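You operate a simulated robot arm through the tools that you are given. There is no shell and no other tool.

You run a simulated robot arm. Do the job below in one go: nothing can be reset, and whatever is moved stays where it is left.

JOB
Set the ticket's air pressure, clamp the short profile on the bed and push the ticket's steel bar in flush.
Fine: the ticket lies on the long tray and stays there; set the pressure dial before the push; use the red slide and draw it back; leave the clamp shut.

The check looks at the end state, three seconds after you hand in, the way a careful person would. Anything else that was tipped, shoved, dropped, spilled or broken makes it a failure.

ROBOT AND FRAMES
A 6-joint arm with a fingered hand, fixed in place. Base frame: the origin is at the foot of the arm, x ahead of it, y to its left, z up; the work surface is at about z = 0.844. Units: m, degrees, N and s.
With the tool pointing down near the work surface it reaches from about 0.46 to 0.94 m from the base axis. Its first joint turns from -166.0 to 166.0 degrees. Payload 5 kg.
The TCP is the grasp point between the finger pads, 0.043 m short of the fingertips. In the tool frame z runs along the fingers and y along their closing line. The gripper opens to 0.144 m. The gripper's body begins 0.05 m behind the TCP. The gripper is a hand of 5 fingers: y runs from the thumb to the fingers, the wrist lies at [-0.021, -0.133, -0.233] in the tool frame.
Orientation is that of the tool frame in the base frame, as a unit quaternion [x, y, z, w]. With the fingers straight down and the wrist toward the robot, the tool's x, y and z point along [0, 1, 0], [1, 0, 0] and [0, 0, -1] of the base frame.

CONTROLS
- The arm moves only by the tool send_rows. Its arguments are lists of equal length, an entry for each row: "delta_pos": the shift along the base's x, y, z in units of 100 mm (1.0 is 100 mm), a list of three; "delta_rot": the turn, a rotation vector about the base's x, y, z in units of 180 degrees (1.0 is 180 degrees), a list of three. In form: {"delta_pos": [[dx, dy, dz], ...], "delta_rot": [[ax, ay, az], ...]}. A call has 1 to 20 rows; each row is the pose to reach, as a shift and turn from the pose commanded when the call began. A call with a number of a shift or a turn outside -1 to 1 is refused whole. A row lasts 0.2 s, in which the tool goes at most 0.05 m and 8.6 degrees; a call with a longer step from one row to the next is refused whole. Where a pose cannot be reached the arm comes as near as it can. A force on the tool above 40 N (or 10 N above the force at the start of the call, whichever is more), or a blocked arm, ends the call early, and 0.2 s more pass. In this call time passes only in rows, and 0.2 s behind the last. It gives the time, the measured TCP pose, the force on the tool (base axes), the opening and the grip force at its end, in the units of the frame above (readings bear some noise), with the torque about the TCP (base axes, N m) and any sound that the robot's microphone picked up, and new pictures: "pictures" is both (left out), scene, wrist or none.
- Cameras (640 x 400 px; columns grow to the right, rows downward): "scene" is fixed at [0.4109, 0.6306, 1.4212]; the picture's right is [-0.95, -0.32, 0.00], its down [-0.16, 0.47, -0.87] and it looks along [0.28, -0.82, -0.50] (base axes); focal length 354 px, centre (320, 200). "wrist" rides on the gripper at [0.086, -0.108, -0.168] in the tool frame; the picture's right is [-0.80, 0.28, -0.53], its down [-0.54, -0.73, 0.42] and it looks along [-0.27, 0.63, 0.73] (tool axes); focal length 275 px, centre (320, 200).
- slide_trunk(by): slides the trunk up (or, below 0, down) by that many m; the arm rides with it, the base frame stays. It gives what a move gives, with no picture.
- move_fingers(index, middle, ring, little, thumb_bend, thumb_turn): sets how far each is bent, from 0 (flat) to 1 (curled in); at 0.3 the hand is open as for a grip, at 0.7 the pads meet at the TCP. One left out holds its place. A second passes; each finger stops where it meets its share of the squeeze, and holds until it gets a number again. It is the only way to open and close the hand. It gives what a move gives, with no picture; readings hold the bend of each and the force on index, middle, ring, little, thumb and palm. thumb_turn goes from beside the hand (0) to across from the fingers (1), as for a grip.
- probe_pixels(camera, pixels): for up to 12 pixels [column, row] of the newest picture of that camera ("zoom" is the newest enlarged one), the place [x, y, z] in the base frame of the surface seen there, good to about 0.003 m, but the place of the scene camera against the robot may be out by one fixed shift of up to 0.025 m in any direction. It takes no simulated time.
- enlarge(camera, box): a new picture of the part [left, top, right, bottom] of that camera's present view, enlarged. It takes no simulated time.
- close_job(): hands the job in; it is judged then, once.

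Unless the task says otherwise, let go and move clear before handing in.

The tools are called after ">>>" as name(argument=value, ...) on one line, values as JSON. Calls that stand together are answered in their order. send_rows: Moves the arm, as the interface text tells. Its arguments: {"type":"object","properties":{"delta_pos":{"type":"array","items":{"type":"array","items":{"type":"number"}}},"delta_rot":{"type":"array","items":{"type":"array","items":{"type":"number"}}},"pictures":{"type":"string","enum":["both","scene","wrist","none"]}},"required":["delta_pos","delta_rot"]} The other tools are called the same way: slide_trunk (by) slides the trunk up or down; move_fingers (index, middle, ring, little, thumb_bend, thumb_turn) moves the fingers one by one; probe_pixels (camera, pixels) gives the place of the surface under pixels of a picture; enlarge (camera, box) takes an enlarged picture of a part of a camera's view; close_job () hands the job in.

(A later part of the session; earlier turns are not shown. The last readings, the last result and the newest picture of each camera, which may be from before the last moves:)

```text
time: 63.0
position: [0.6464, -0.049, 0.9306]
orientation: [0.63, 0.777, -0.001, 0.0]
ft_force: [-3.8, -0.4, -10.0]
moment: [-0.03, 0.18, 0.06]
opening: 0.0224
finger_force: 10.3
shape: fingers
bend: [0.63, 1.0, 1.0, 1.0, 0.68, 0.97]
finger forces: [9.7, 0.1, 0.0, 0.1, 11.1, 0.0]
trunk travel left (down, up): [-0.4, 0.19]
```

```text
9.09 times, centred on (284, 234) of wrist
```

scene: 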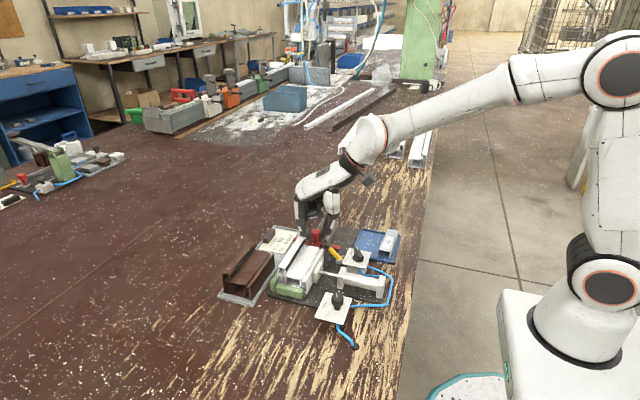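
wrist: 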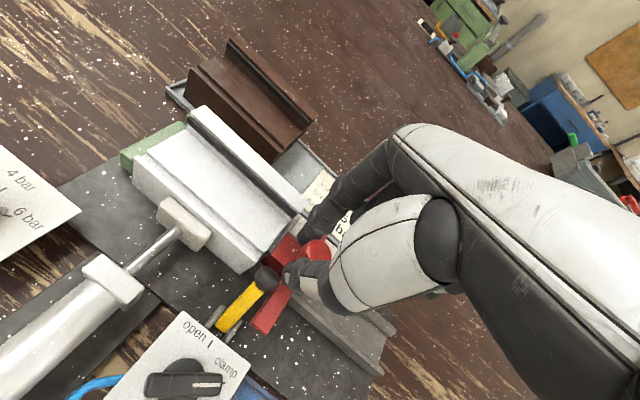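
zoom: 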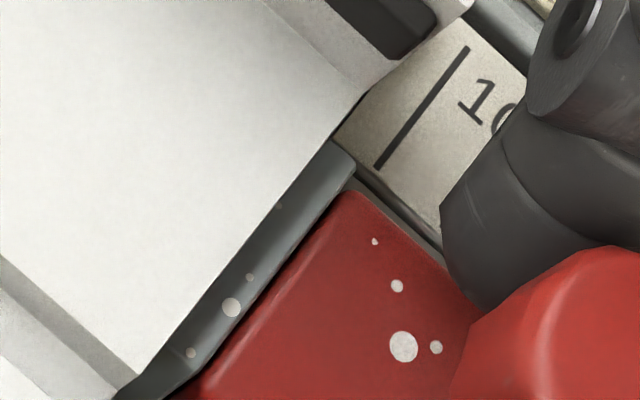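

Bar rear ≈ y −0.0162, profile end ≈ −0.0110: about 5 mm to go. Stepping 3 mm.

>>> send_rows(delta_pos=[[0, 0.015, 0], [0, 0.03, 0]], delta_rot=[[0, 0, 0], [0, 0, 0]], pictures="wrist")

>>> enlarge(camera="wrist", box=[262, 212, 306, 256])

>>> probe_pixels(camera="wrist", pixels=[[284, 227], [279, 233], [274, 239], [283, 233], [279, 238], [286, 230], [285, 235], [281, 240], [287, 238], [277, 244], [266, 300], [262, 306]])

>>> enlarge(camera="wrist", box=[210, 240, 310, 340])

```text
time: 63.6
position: [0.6447, -0.0448, 0.9305]
orientation: [0.63, 0.777, -0.001, 0.0]
ft_force: [-1.6, 0.4, -12.9]
moment: [-0.13, 0.12, 0.02]
opening: 0.0227
finger_force: 9.8
shape: fingers
bend: [0.63, 1.0, 1.0, 1.0, 0.68, 0.97]
finger forces: [10.6, 0.1, 0.1, 0.0, 9.4, 0.1]
trunk travel left (down, up): [-0.4, 0.19]
```

wrist: 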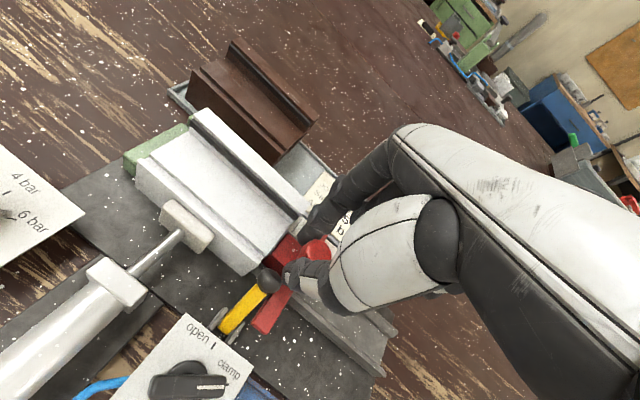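

```text
9.09 times, centred on (284, 234) of wrist
```

zoom: 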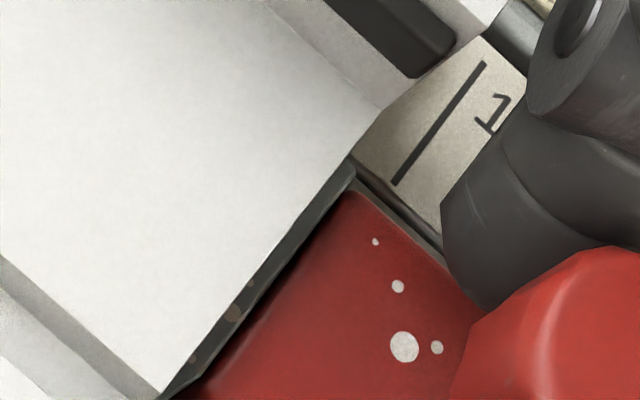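

```text
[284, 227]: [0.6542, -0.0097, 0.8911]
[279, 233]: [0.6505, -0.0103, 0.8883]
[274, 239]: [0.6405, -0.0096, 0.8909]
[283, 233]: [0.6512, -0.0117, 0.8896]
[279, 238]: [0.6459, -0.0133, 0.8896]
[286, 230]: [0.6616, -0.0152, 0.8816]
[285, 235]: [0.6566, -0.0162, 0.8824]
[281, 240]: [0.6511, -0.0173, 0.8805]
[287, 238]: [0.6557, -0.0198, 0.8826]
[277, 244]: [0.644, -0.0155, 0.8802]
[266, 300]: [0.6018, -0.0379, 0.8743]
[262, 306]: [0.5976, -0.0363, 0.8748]
```

```text
4.00 times, centred on (260, 290) of wrist
```

zoom: 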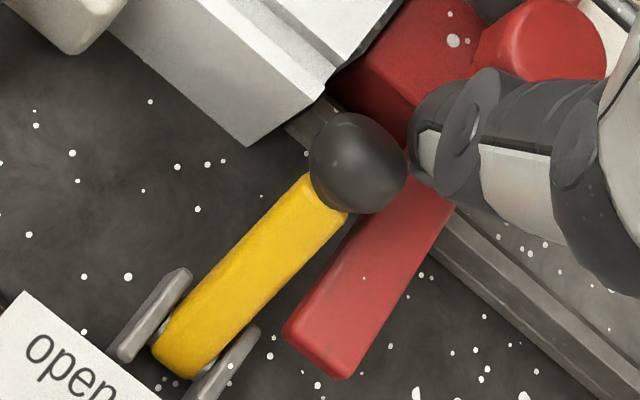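

The geometry gives ~3.5 mm remaining, and the crossbar still clears the lever by several mm. Stepping 2 mm.

>>> send_rows(delta_pos=[[0, 0.01, 0], [0, 0.02, 0]], delta_rot=[[0, 0, 0], [0, 0, 0]], pictures="wrist")

>>> enlarge(camera="wrist", box=[262, 212, 306, 256])

>>> enlarge(camera="wrist", box=[210, 240, 310, 340])

```text
time: 64.2
position: [0.6444, -0.0438, 0.9306]
orientation: [0.63, 0.777, 0.001, 0.0]
ft_force: [-0.9, -0.8, -13.1]
moment: [-0.15, 0.08, 0.04]
opening: 0.0225
finger_force: 9.6
shape: fingers
bend: [0.63, 1.0, 1.0, 1.0, 0.68, 0.97]
finger forces: [10.1, 0.0, 0.0, 0.1, 10.3, 0.1]
trunk travel left (down, up): [-0.4, 0.19]
```

wrist: 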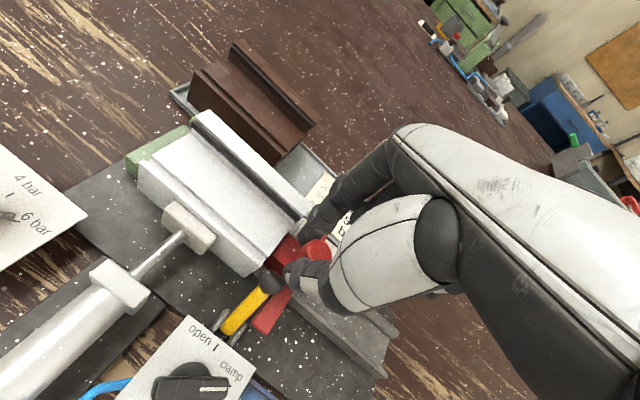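

```text
9.09 times, centred on (284, 234) of wrist
```

zoom: 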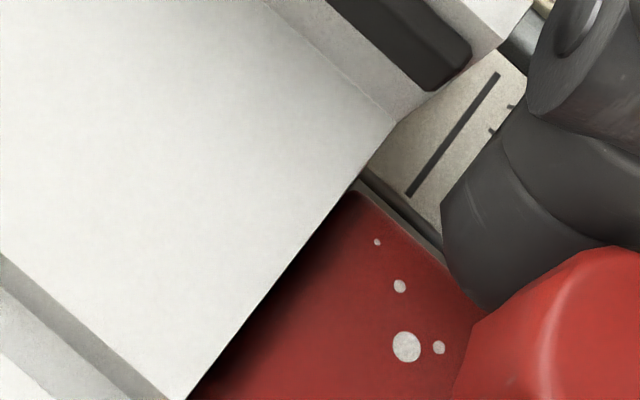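

```text
4.00 times, centred on (260, 290) of wrist
```

zoom: 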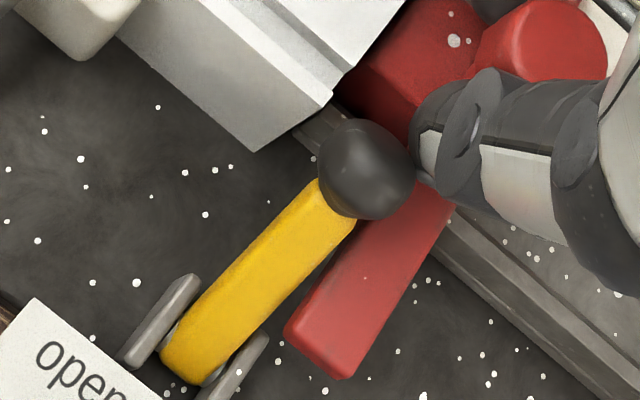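

The strip has disappeared behind the wall's edge; parallax leaves roughly 1 mm to flush. I'll look at the scale mark and the tab in the scene view too.

>>> enlarge(camera="scene", box=[300, 225, 340, 255])

>>> enlarge(camera="wrist", box=[280, 200, 350, 260])

>>> probe_pixels(camera="wrist", pixels=[[288, 226], [282, 234], [276, 242], [285, 230], [290, 236], [284, 244], [280, 247], [297, 226], [301, 221], [270, 232], [275, 225], [266, 238]])

```text
13.33 times, centred on (320, 240) of scene
```

zoom: 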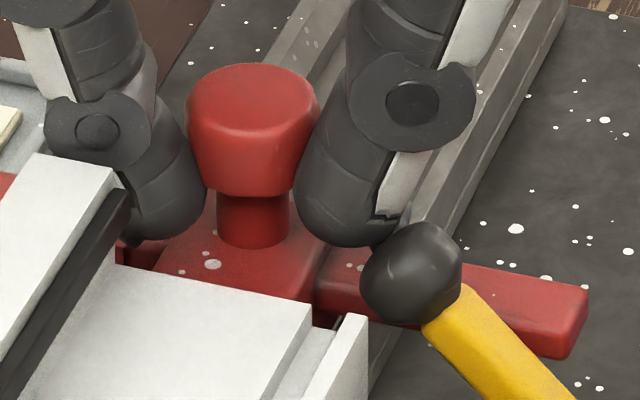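

```text
6.67 times, centred on (315, 230) of wrist
```

zoom: 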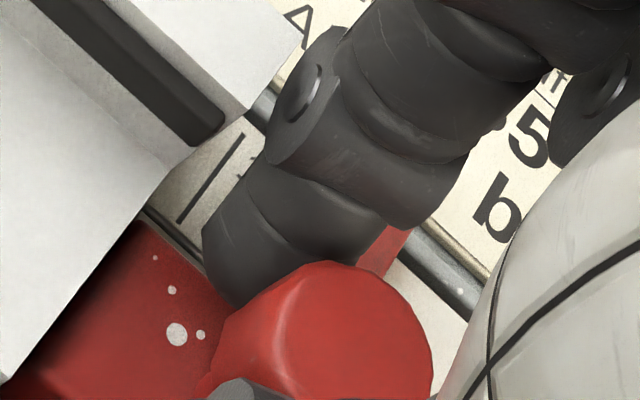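

```text
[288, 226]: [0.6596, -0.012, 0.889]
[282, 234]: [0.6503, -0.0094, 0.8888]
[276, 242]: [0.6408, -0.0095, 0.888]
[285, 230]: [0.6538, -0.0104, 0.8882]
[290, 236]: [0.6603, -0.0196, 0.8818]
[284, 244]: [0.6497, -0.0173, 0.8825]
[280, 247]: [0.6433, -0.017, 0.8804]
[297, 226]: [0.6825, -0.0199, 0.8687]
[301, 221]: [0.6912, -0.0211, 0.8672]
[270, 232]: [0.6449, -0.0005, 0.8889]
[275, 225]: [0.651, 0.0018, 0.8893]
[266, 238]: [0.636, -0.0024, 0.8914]
```

I estimate about 0.7–1.4 mm left; I won't overshoot. I'll push 0.5 mm more, then draw back 40 mm with the knob still held and inspect the bar's end directly.

>>> send_rows(delta_pos=[[0, 0.005, 0], [0, 0.005, 0], [0, -0.04, 0], [0, -0.08, 0], [0, -0.14, 0], [0, -0.2, 0], [0, -0.27, 0], [0, -0.34, 0], [0, -0.4, 0]], delta_rot=[[0, 0, 0], [0, 0, 0], [0, 0, 0], [0, 0, 0], [0, 0, 0], [0, 0, 0], [0, 0, 0], [0, 0, 0], [0, 0, 0]])

>>> enlarge(camera="wrist", box=[220, 190, 320, 290])

>>> enlarge(camera="scene", box=[290, 215, 370, 275])

```text
time: 66.2
position: [0.6458, -0.0822, 0.9315]
orientation: [0.63, 0.776, 0.0, -0.001]
ft_force: [-1.0, 0.5, -13.9]
moment: [-0.14, 0.09, 0.02]
opening: 0.0226
finger_force: 9.3
shape: fingers
bend: [0.63, 1.0, 1.0, 1.0, 0.68, 0.97]
finger forces: [10.2, 0.0, 0.0, 0.0, 8.7, 0.0]
trunk travel left (down, up): [-0.4, 0.19]
```

scene: 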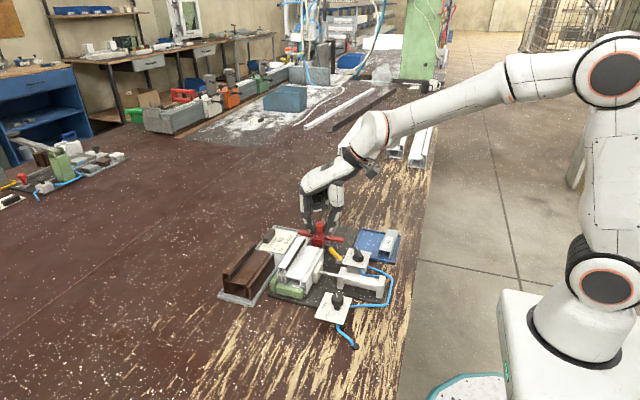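
wrist: 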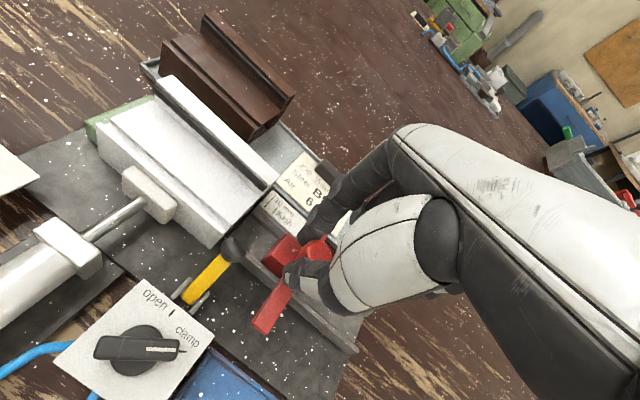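

```text
4.00 times, centred on (270, 240) of wrist
```

zoom: 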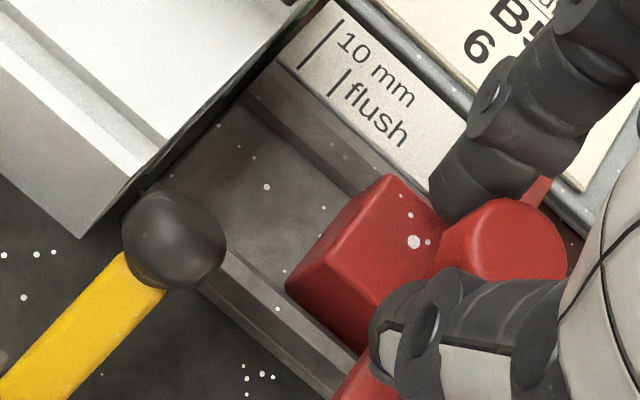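

```text
6.67 times, centred on (330, 245) of scene
```

zoom: 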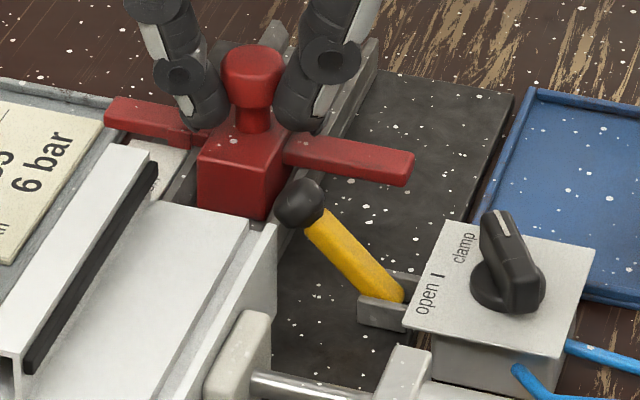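

The slide came back with the hand and the bar is inside. I'll draw the slide all the way back to its start (~80 mm), then inspect the end from behind.

>>> send_rows(delta_pos=[[0, -0.1, 0], [0, -0.2, 0], [0, -0.3, 0], [0, -0.4, 0], [0, -0.5, 0], [0, -0.6, 0], [0, -0.68, 0], [0, -0.74, 0], [0, -0.78, 0]], delta_rot=[[0, 0, 0], [0, 0, 0], [0, 0, 0], [0, 0, 0], [0, 0, 0], [0, 0, 0], [0, 0, 0], [0, 0, 0], [0, 0, 0]])

>>> enlarge(camera="wrist", box=[200, 160, 340, 300])

>>> enlarge(camera="scene", box=[290, 195, 370, 275])

```text
time: 68.2
position: [0.6453, -0.1578, 0.9308]
orientation: [0.629, 0.777, 0.0, -0.002]
ft_force: [-3.5, 8.3, -11.1]
moment: [0.13, 0.16, 0.07]
opening: 0.0224
finger_force: 11.5
shape: fingers
bend: [0.63, 1.0, 1.0, 1.0, 0.68, 0.97]
finger forces: [13.0, 0.1, 0.0, 0.0, 9.9, 0.0]
trunk travel left (down, up): [-0.4, 0.19]
```

scene: 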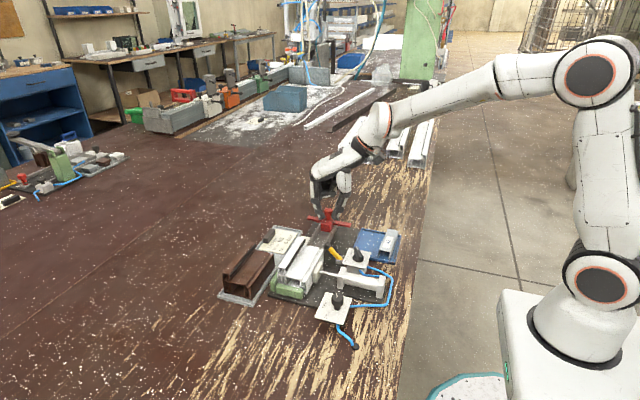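
wrist: 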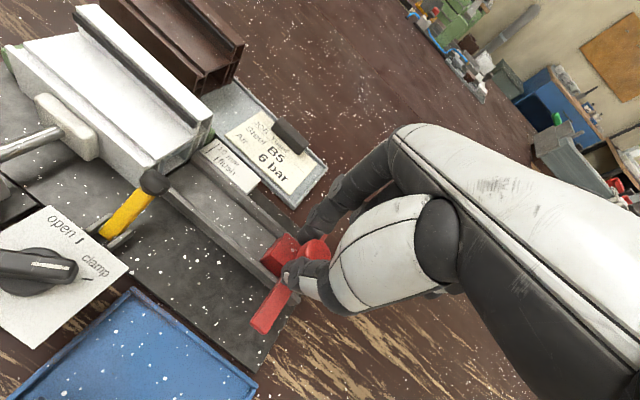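

```text
2.86 times, centred on (270, 230) of wrist
```

zoom: 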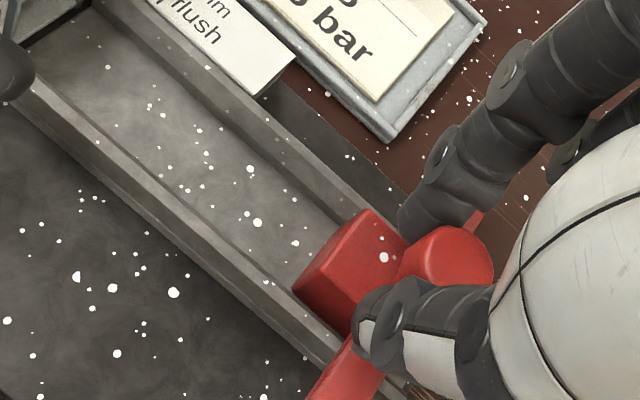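

```text
5.00 times, centred on (330, 235) of scene
```

zoom: 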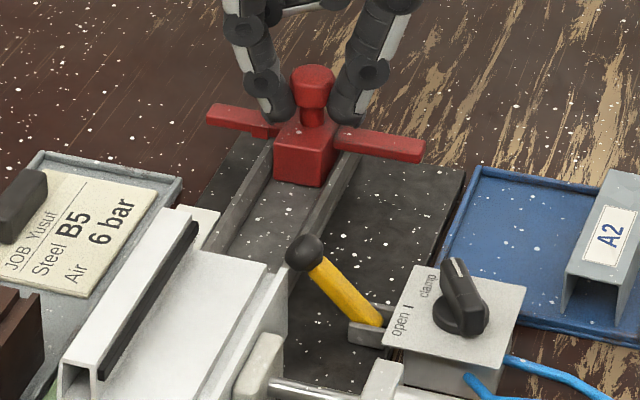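

The slide is back at its start position (end-stop felt, +8 N). I can already see the profile's end at (195,140); I'll enlarge and probe the bar's end there.

>>> enlarge(camera="wrist", box=[140, 110, 230, 200])

>>> probe_pixels(camera="wrist", pixels=[[170, 163], [178, 155], [186, 147], [194, 138], [172, 168], [180, 160], [188, 152], [184, 160], [192, 150], [200, 140], [205, 130], [160, 180]])

```text
4.44 times, centred on (185, 155) of wrist
```

zoom: 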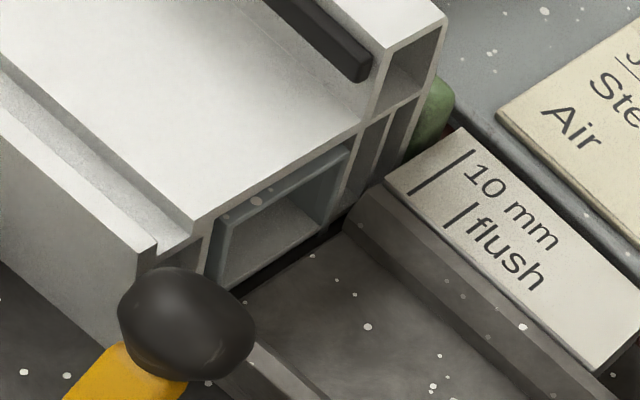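

```text
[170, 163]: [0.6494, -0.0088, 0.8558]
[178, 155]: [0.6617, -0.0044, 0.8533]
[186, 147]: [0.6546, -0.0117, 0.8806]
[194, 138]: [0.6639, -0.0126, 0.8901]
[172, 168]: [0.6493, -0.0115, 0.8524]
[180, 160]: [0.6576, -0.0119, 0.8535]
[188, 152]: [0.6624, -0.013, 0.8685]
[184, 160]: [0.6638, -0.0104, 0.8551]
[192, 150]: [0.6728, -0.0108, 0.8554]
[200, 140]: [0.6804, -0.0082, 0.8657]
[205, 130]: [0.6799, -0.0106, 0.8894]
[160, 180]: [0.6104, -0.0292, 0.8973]
```

The bar's U-end is visible in the chamber, seemingly standing a touch proud (spots on its top at zoom (262,200)). I'll enlarge further.

>>> enlarge(camera="wrist", box=[158, 130, 202, 174])

```text
9.09 times, centred on (180, 152) of wrist
```

zoom: 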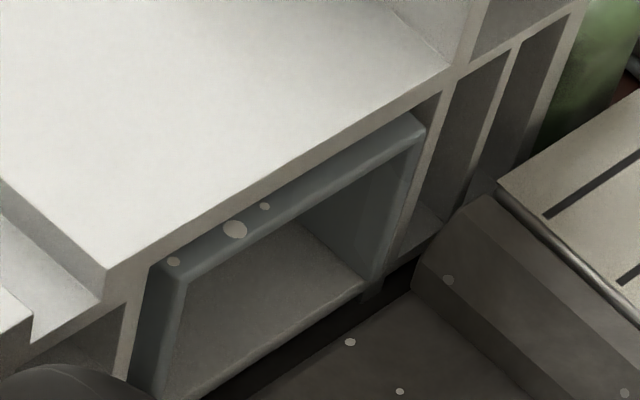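

I can't judge the last millimetre from this angle. I'll release the knob, lift, and place the camera in the plane of the profile's end (camera y≈−0.011) to see any protrusion directly.

>>> send_rows(delta_pos=[[0, 0.02, 0]], delta_rot=[[0, 0, 0]], pictures="none")

>>> move_fingers(index=0.57, thumb_bend=0.57)

>>> send_rows(delta_pos=[[0, 0, 0.2], [0, 0, 0.4], [-0.1, 0.2, 0.6], [-0.2, 0.4, 0.7], [-0.25, 0.6, 0.7]], delta_rot=[[0, 0, 0], [0, 0, 0], [0, 0, -0.03], [0, 0, -0.06], [0, 0, -0.067]])

>>> enlarge(camera="wrist", box=[180, 180, 260, 260])

```text
time: 68.6
position: [0.6462, -0.1573, 0.9322]
orientation: [0.63, 0.776, 0.0, 0.001]
ft_force: [-1.8, 4.4, -10.9]
moment: [0.08, 0.11, 0.07]
opening: 0.0224
finger_force: 10.0
shape: fingers
bend: [0.63, 1.0, 1.0, 1.0, 0.68, 0.97]
finger forces: [12.4, 0.0, 0.0, 0.0, 8.7, 0.1]
trunk travel left (down, up): [-0.4, 0.19]
```

```text
time: 69.6
position: [0.6455, -0.1585, 0.9311]
orientation: [0.631, 0.776, 0.0, 0.0]
ft_force: [-1.6, 0.4, 0.4]
moment: [-0.05, 0.03, 0.01]
opening: 0.0563
finger_force: 0.1
shape: fingers
bend: [0.56, 1.0, 1.0, 1.0, 0.56, 0.97]
finger forces: [0.1, 0.0, 0.0, 0.0, 0.1, 0.0]
trunk travel left (down, up): [-0.4, 0.19]
```

```text
time: 70.8
position: [0.6194, -0.0982, 1.0036]
orientation: [0.709, 0.705, 0.001, 0.001]
ft_force: [0.5, -0.1, 0.4]
moment: [0.04, 0.01, -0.01]
opening: 0.0564
finger_force: 0.0
shape: fingers
bend: [0.56, 1.0, 1.0, 1.0, 0.56, 0.97]
finger forces: [0.0, 0.1, 0.0, 0.0, 0.0, 0.0]
trunk travel left (down, up): [-0.4, 0.19]
```

scene: 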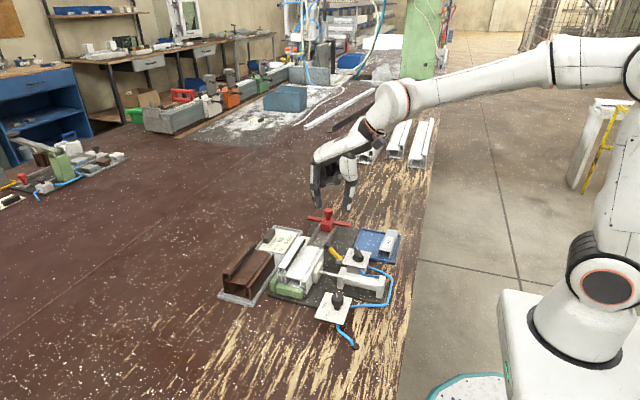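
wrist: 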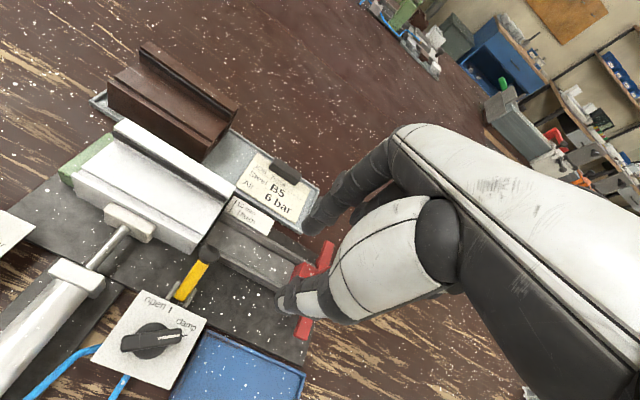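

```text
5.00 times, centred on (220, 220) of wrist
```

zoom: 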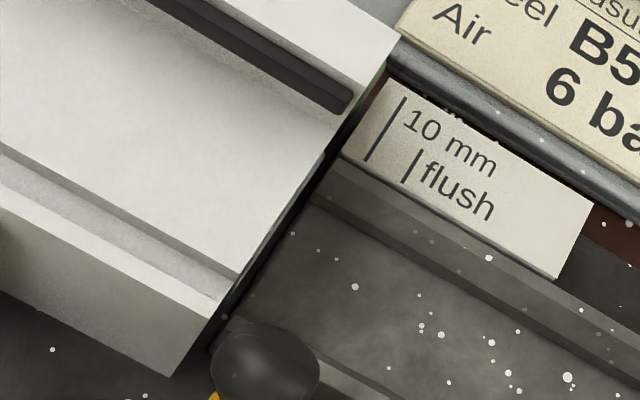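

The camera is now about in the plane of the profile's end. Enlarging the edge.

>>> enlarge(camera="wrist", box=[198, 200, 234, 236])

>>> probe_pixels(camera="wrist", pixels=[[215, 218], [216, 219.5], [217, 221], [218, 222.5], [212, 222], [213, 223.5], [214, 225], [219, 213], [220, 214.5], [221, 216], [222, 217.5], [210, 226]])

```text
11.11 times, centred on (216, 218) of wrist
```

zoom: 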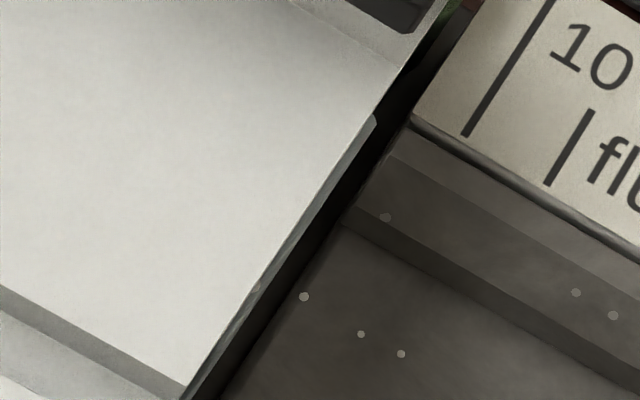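

```text
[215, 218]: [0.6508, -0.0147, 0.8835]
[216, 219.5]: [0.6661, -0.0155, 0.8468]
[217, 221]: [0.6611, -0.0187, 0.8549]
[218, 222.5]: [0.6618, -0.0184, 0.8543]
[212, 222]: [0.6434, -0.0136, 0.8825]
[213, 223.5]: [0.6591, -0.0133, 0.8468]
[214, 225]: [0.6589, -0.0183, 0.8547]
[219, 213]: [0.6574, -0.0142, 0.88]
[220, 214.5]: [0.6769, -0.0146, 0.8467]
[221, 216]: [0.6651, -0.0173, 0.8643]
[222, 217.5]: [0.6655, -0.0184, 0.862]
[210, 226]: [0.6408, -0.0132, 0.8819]
```

A strip of bar about 1 mm wide still shows beyond the wall's edge, so the bar is ~1 mm proud. I'll re-grip the knob at the same pose and push that last millimetre, using the spot-to-edge distance as gauge.

>>> send_rows(delta_pos=[[0.05, -0.2, 0], [0.15, -0.4, 0], [0.25, -0.6, 0], [0.25, -0.6, -0.25], [0.25, -0.6, -0.5], [0.25, -0.6, -0.7]], delta_rot=[[0, 0, 0.03], [0, 0, 0.06], [0, 0, 0.067], [0, 0, 0.067], [0, 0, 0.067], [0, 0, 0.067]])

>>> enlarge(camera="wrist", box=[230, 200, 350, 310])

>>> enlarge(camera="scene", box=[290, 175, 370, 255])

```text
time: 72.2
position: [0.6445, -0.158, 0.9299]
orientation: [0.63, 0.777, 0.0, 0.0]
ft_force: [0.1, -0.1, 0.0]
moment: [0.02, -0.04, -0.01]
opening: 0.0566
finger_force: 0.2
shape: fingers
bend: [0.56, 1.0, 1.0, 1.0, 0.56, 0.97]
finger forces: [0.0, 0.0, 0.0, 0.0, 0.1, 0.1]
trunk travel left (down, up): [-0.4, 0.19]
```

scene: 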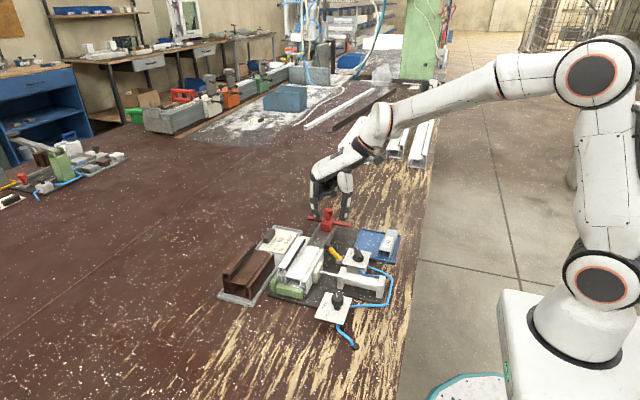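
wrist: 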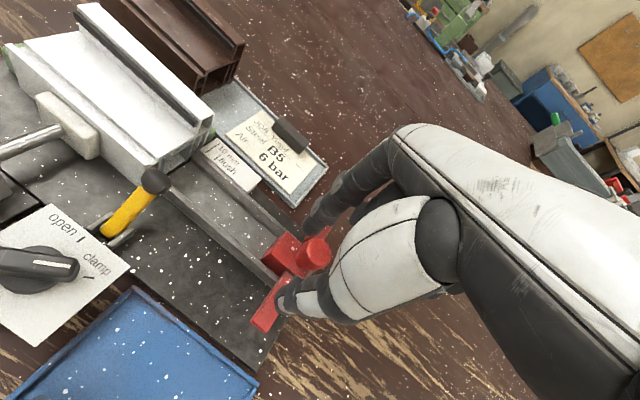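

```text
3.64 times, centred on (290, 255) of wrist
```

zoom: 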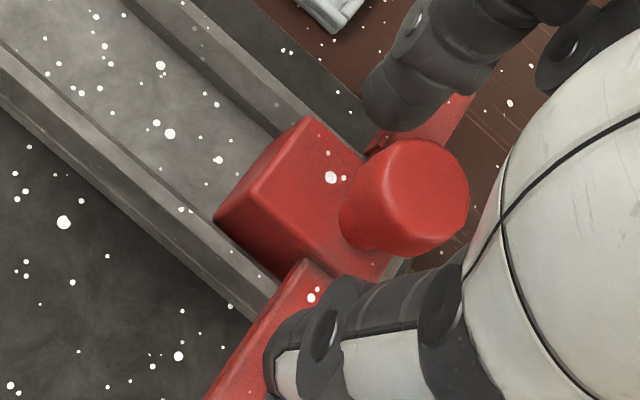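

```text
5.00 times, centred on (330, 215) of scene
```

zoom: 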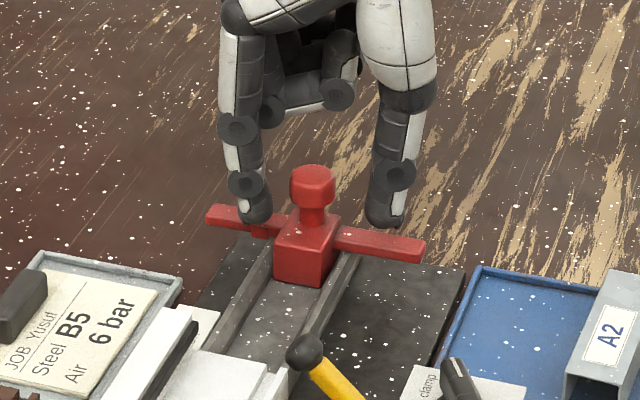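

The grip pose matches the previous one. Closing and pushing back in most of the way (108 mm).

>>> move_fingers(index=0.72, thumb_bend=0.74)

>>> send_rows(delta_pos=[[0, 0.06, 0], [0, 0.14, 0], [0, 0.22, 0], [0, 0.3, 0], [0, 0.38, 0], [0, 0.46, 0], [0, 0.54, 0], [0, 0.62, 0], [0, 0.7, 0], [0, 0.76, 0], [0, 0.82, 0], [0, 0.88, 0], [0, 0.93, 0], [0, 0.97, 0], [0, 1.0, 0]], delta_rot=[[0, 0, 0], [0, 0, 0], [0, 0, 0], [0, 0, 0], [0, 0, 0], [0, 0, 0], [0, 0, 0], [0, 0, 0], [0, 0, 0], [0, 0, 0], [0, 0, 0], [0, 0, 0], [0, 0, 0], [0, 0, 0], [0, 0, 0]])

>>> enlarge(camera="wrist", box=[230, 200, 350, 310])

>>> enlarge(camera="wrist", box=[262, 212, 306, 256])

```text
time: 73.2
position: [0.6435, -0.1579, 0.9318]
orientation: [0.63, 0.777, 0.0, 0.0]
ft_force: [0.5, 0.5, -5.1]
moment: [-0.03, 0.01, 0.01]
opening: 0.0228
finger_force: 10.4
shape: fingers
bend: [0.63, 1.0, 1.0, 1.0, 0.68, 0.97]
finger forces: [10.6, 0.1, 0.0, 0.0, 9.7, 0.1]
trunk travel left (down, up): [-0.4, 0.19]
```

```text
time: 76.4
position: [0.6452, -0.059, 0.9312]
orientation: [0.629, 0.777, 0.0, 0.0]
ft_force: [-3.2, -1.0, -9.2]
moment: [-0.12, 0.14, 0.04]
opening: 0.0229
finger_force: 9.6
shape: fingers
bend: [0.63, 1.0, 1.0, 1.0, 0.68, 0.97]
finger forces: [9.5, 0.1, 0.0, 0.0, 10.5, 0.1]
trunk travel left (down, up): [-0.4, 0.19]
```

scene: 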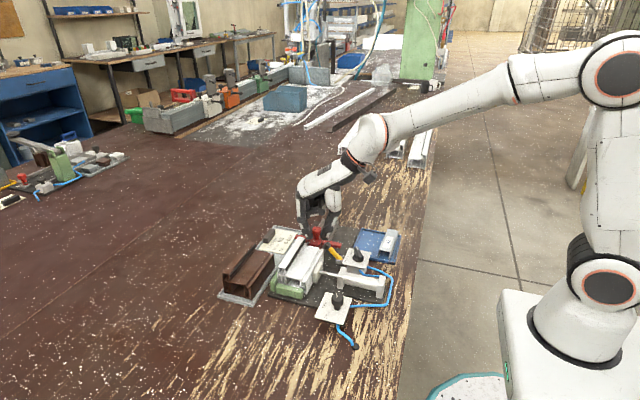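
wrist: 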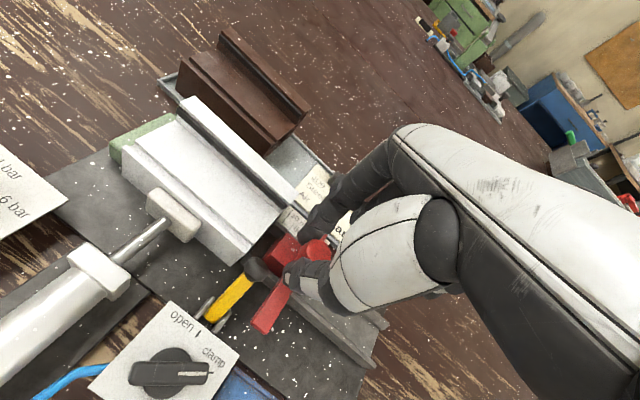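

```text
3.64 times, centred on (290, 255) of wrist
```

zoom: 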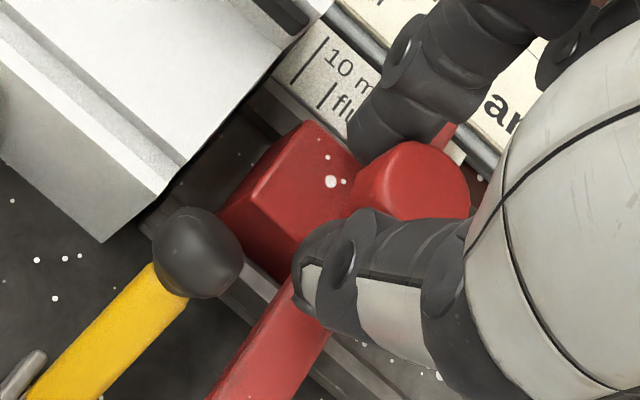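

```text
9.09 times, centred on (284, 234) of wrist
```

zoom: 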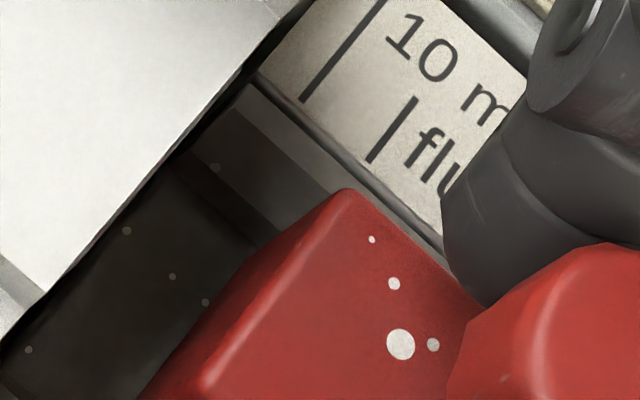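

The spot is at nearly the same place in the hand's view as before. I'll push 15 mm, then fine-step.

>>> send_rows(delta_pos=[[0, 0.04, 0], [0, 0.08, 0], [0, 0.12, 0], [0, 0.15, 0]], delta_rot=[[0, 0, 0], [0, 0, 0], [0, 0, 0], [0, 0, 0]], pictures="wrist")

>>> enlarge(camera="wrist", box=[262, 212, 306, 256])

>>> enlarge(camera="wrist", box=[210, 240, 310, 340])

```text
time: 77.4
position: [0.6467, -0.0434, 0.9323]
orientation: [0.631, 0.776, 0.0, 0.0]
ft_force: [-4.5, -0.4, -6.8]
moment: [-0.11, 0.2, 0.04]
opening: 0.0229
finger_force: 10.4
shape: fingers
bend: [0.63, 1.0, 1.0, 1.0, 0.68, 0.97]
finger forces: [9.3, 0.1, 0.0, 0.0, 11.3, 0.1]
trunk travel left (down, up): [-0.4, 0.19]
```

wrist: 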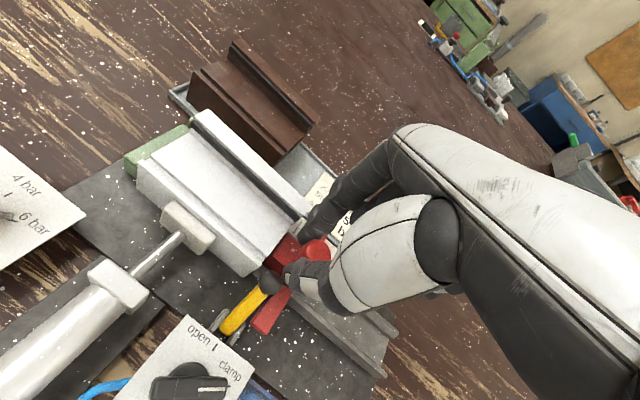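

```text
9.09 times, centred on (284, 234) of wrist
```

zoom: 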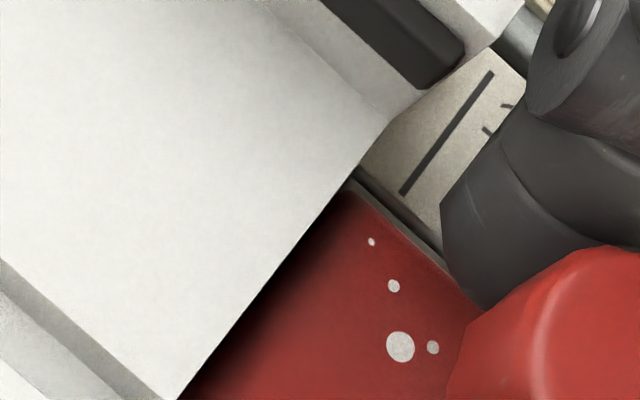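

```text
4.00 times, centred on (260, 290) of wrist
```

zoom: 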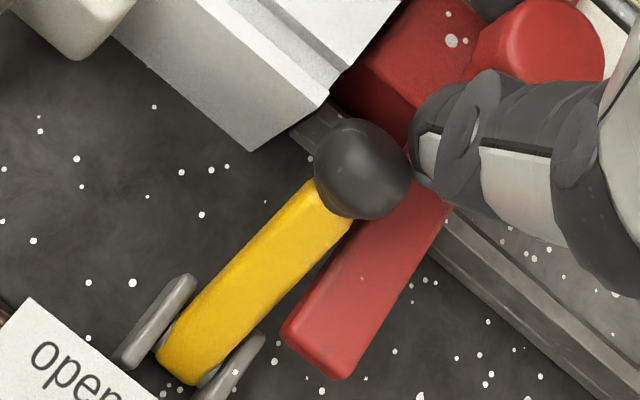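

Gauge: spot-to-edge is 178 px against a flush target of ~155 (13 px/mm), so ~1.7 mm to go. Stepping 1.2 mm.

>>> send_rows(delta_pos=[[0, 0.006, 0], [0, 0.012, 0]], delta_rot=[[0, 0, 0], [0, 0, 0]], pictures="wrist")

>>> enlarge(camera="wrist", box=[262, 212, 306, 256])

```text
time: 78.0
position: [0.6453, -0.0431, 0.9309]
orientation: [0.63, 0.777, 0.0, 0.0]
ft_force: [-2.2, -1.2, -7.6]
moment: [-0.13, 0.12, 0.04]
opening: 0.0232
finger_force: 10.1
shape: fingers
bend: [0.63, 1.0, 1.0, 1.0, 0.68, 0.97]
finger forces: [9.3, 0.0, 0.0, 0.1, 10.4, 0.0]
trunk travel left (down, up): [-0.4, 0.19]
```

wrist: 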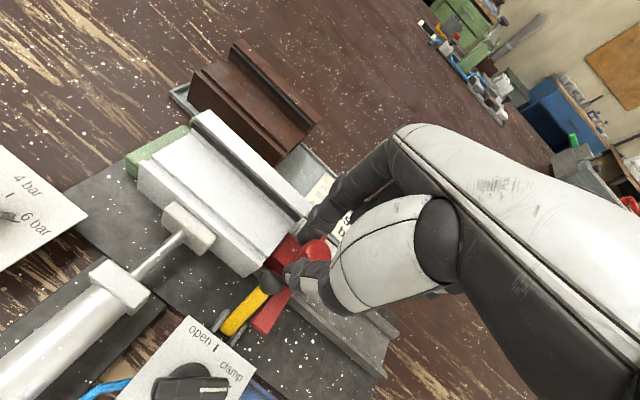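

```text
9.09 times, centred on (284, 234) of wrist
```

zoom: 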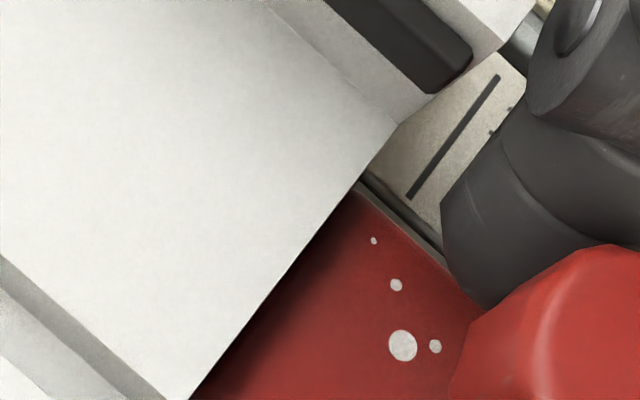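

Gauge 172 px; the bar now resists a little. ~1.3 mm to go; stepping 1.2 mm again.

>>> send_rows(delta_pos=[[0, 0.006, 0], [0, 0.012, 0]], delta_rot=[[0, 0, 0], [0, 0, 0]], pictures="wrist")

>>> enlarge(camera="wrist", box=[262, 212, 306, 256])

```text
time: 78.6
position: [0.6447, -0.0428, 0.9311]
orientation: [0.63, 0.777, -0.001, 0.0]
ft_force: [-0.8, -3.7, -8.2]
moment: [-0.2, 0.12, 0.05]
opening: 0.023
finger_force: 11.0
shape: fingers
bend: [0.63, 1.0, 1.0, 1.0, 0.68, 0.98]
finger forces: [8.5, 0.0, 0.0, 0.1, 12.8, 0.1]
trunk travel left (down, up): [-0.4, 0.19]
```

wrist: 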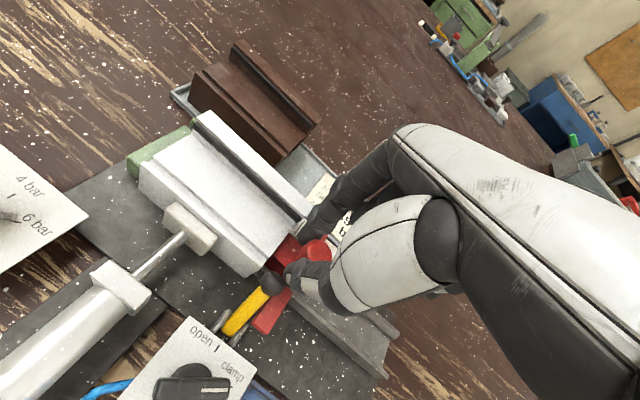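

```text
9.09 times, centred on (284, 234) of wrist
```

zoom: 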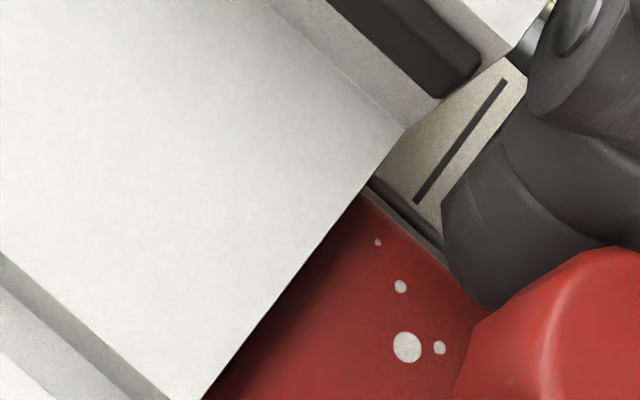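

Gauge 164 px, with Fy −3.7 N building. I'll check that the crossbar isn't touching the lever and that the index isn't touching the profile.

>>> enlarge(camera="wrist", box=[210, 250, 310, 340])

>>> enlarge(camera="scene", box=[300, 225, 360, 275])

>>> enlarge(camera="wrist", box=[270, 190, 340, 260])

```text
4.44 times, centred on (260, 295) of wrist
```

zoom: 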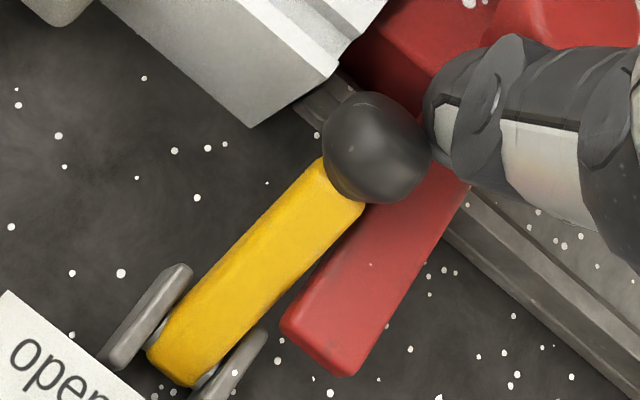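

```text
8.00 times, centred on (330, 250) of scene
```

zoom: 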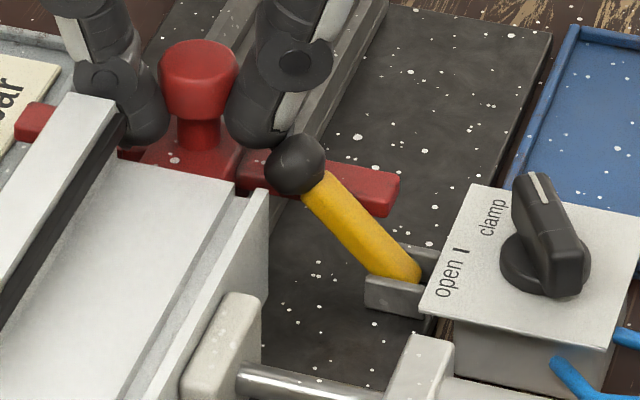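

```text
5.71 times, centred on (305, 225) of wrist
```

zoom: 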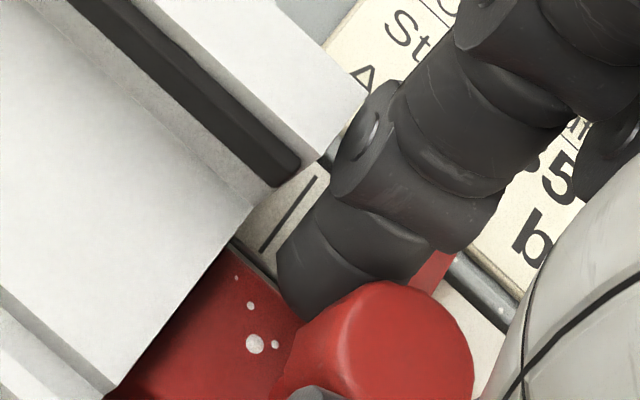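

The crossbar still clears the lever. The index's joint is near the profile's upstand but the slide keeps moving; one more 1 mm step and re-gauge.

>>> send_rows(delta_pos=[[0, 0.005, 0], [0, 0.01, 0]], delta_rot=[[0, 0, 0], [0, 0, 0]], pictures="wrist")

>>> enlarge(camera="wrist", box=[262, 212, 306, 256])

```text
time: 79.2
position: [0.6452, -0.0414, 0.9309]
orientation: [0.63, 0.777, 0.0, 0.0]
ft_force: [-2.7, -5.6, -8.7]
moment: [-0.27, 0.11, 0.09]
opening: 0.0224
finger_force: 10.9
shape: fingers
bend: [0.63, 1.0, 1.0, 1.0, 0.68, 0.98]
finger forces: [7.2, 0.1, 0.0, 0.0, 14.4, 0.0]
trunk travel left (down, up): [-0.4, 0.19]
```

wrist: 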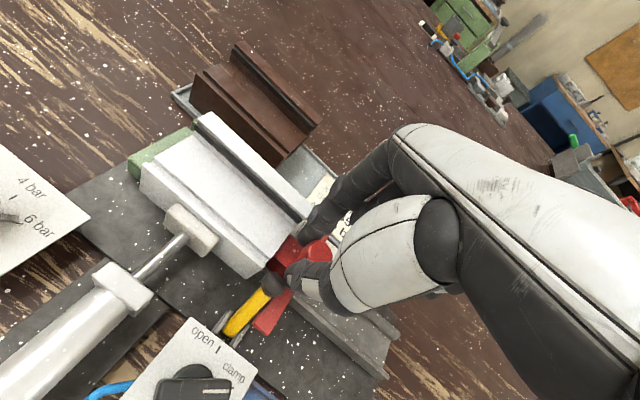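

```text
9.09 times, centred on (284, 234) of wrist
```

zoom: 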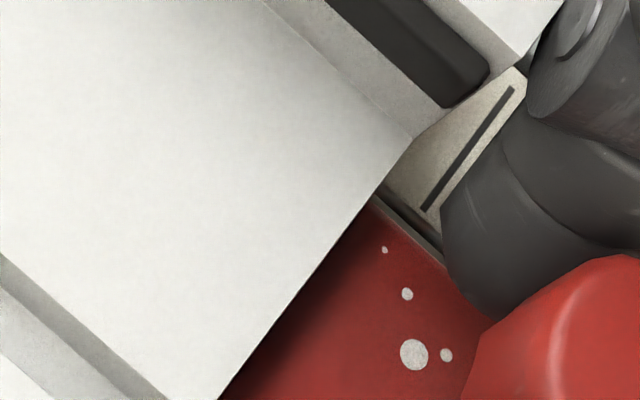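

The slide has stopped advancing (gauge 162 px, Fy −5.6 N): about 0.5 mm by my calibration, so probably flush. I'll draw back and inspect again.

>>> send_rows(delta_pos=[[0, -0.03, 0], [0, -0.08, 0], [0, -0.15, 0], [0, -0.23, 0], [0, -0.31, 0], [0, -0.4, 0], [0, -0.5, 0], [0, -0.6, 0], [0, -0.7, 0], [0, -0.8, 0], [0, -0.9, 0], [0, -1.0, 0]], delta_rot=[[0, 0, 0], [0, 0, 0], [0, 0, 0], [0, 0, 0], [0, 0, 0], [0, 0, 0], [0, 0, 0], [0, 0, 0], [0, 0, 0], [0, 0, 0], [0, 0, 0], [0, 0, 0]])

>>> enlarge(camera="scene", box=[290, 195, 370, 275])

```text
time: 81.8
position: [0.6447, -0.1412, 0.9313]
orientation: [0.63, 0.777, 0.0, 0.001]
ft_force: [-5.1, -1.1, -9.0]
moment: [-0.1, 0.15, 0.01]
opening: 0.0225
finger_force: 9.4
shape: fingers
bend: [0.64, 1.0, 1.0, 1.0, 0.68, 0.97]
finger forces: [8.8, 0.1, 0.0, 0.0, 9.9, 0.0]
trunk travel left (down, up): [-0.4, 0.19]
```

scene: 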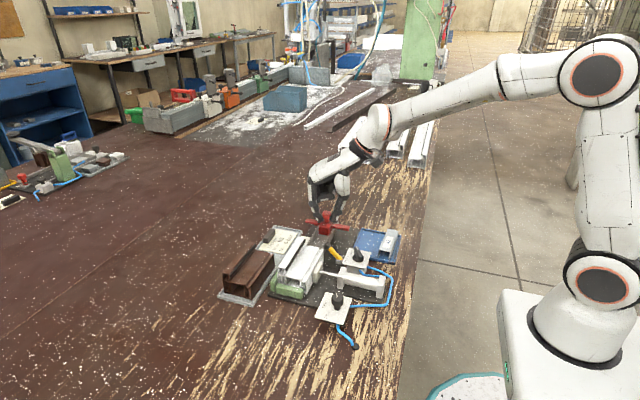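
wrist: 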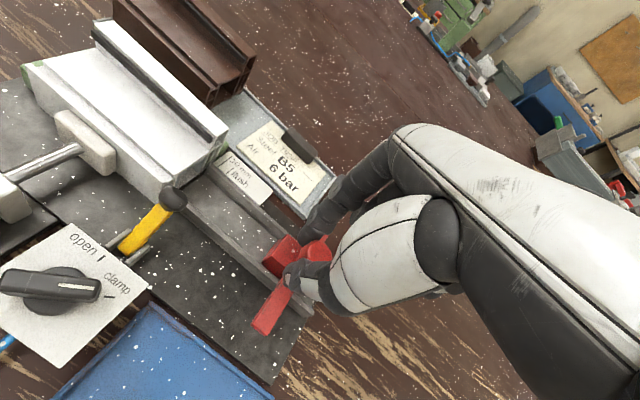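

```text
5.00 times, centred on (330, 235) of scene
```

zoom: 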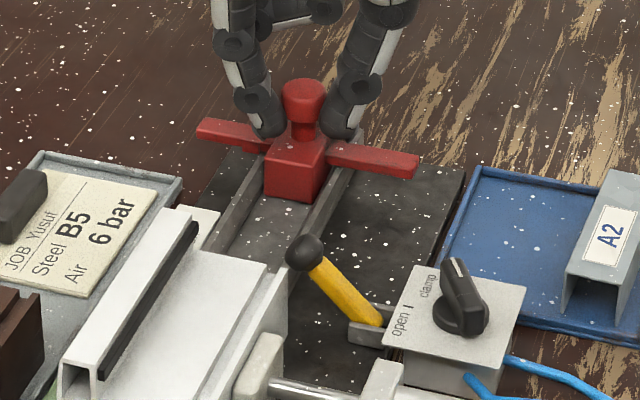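

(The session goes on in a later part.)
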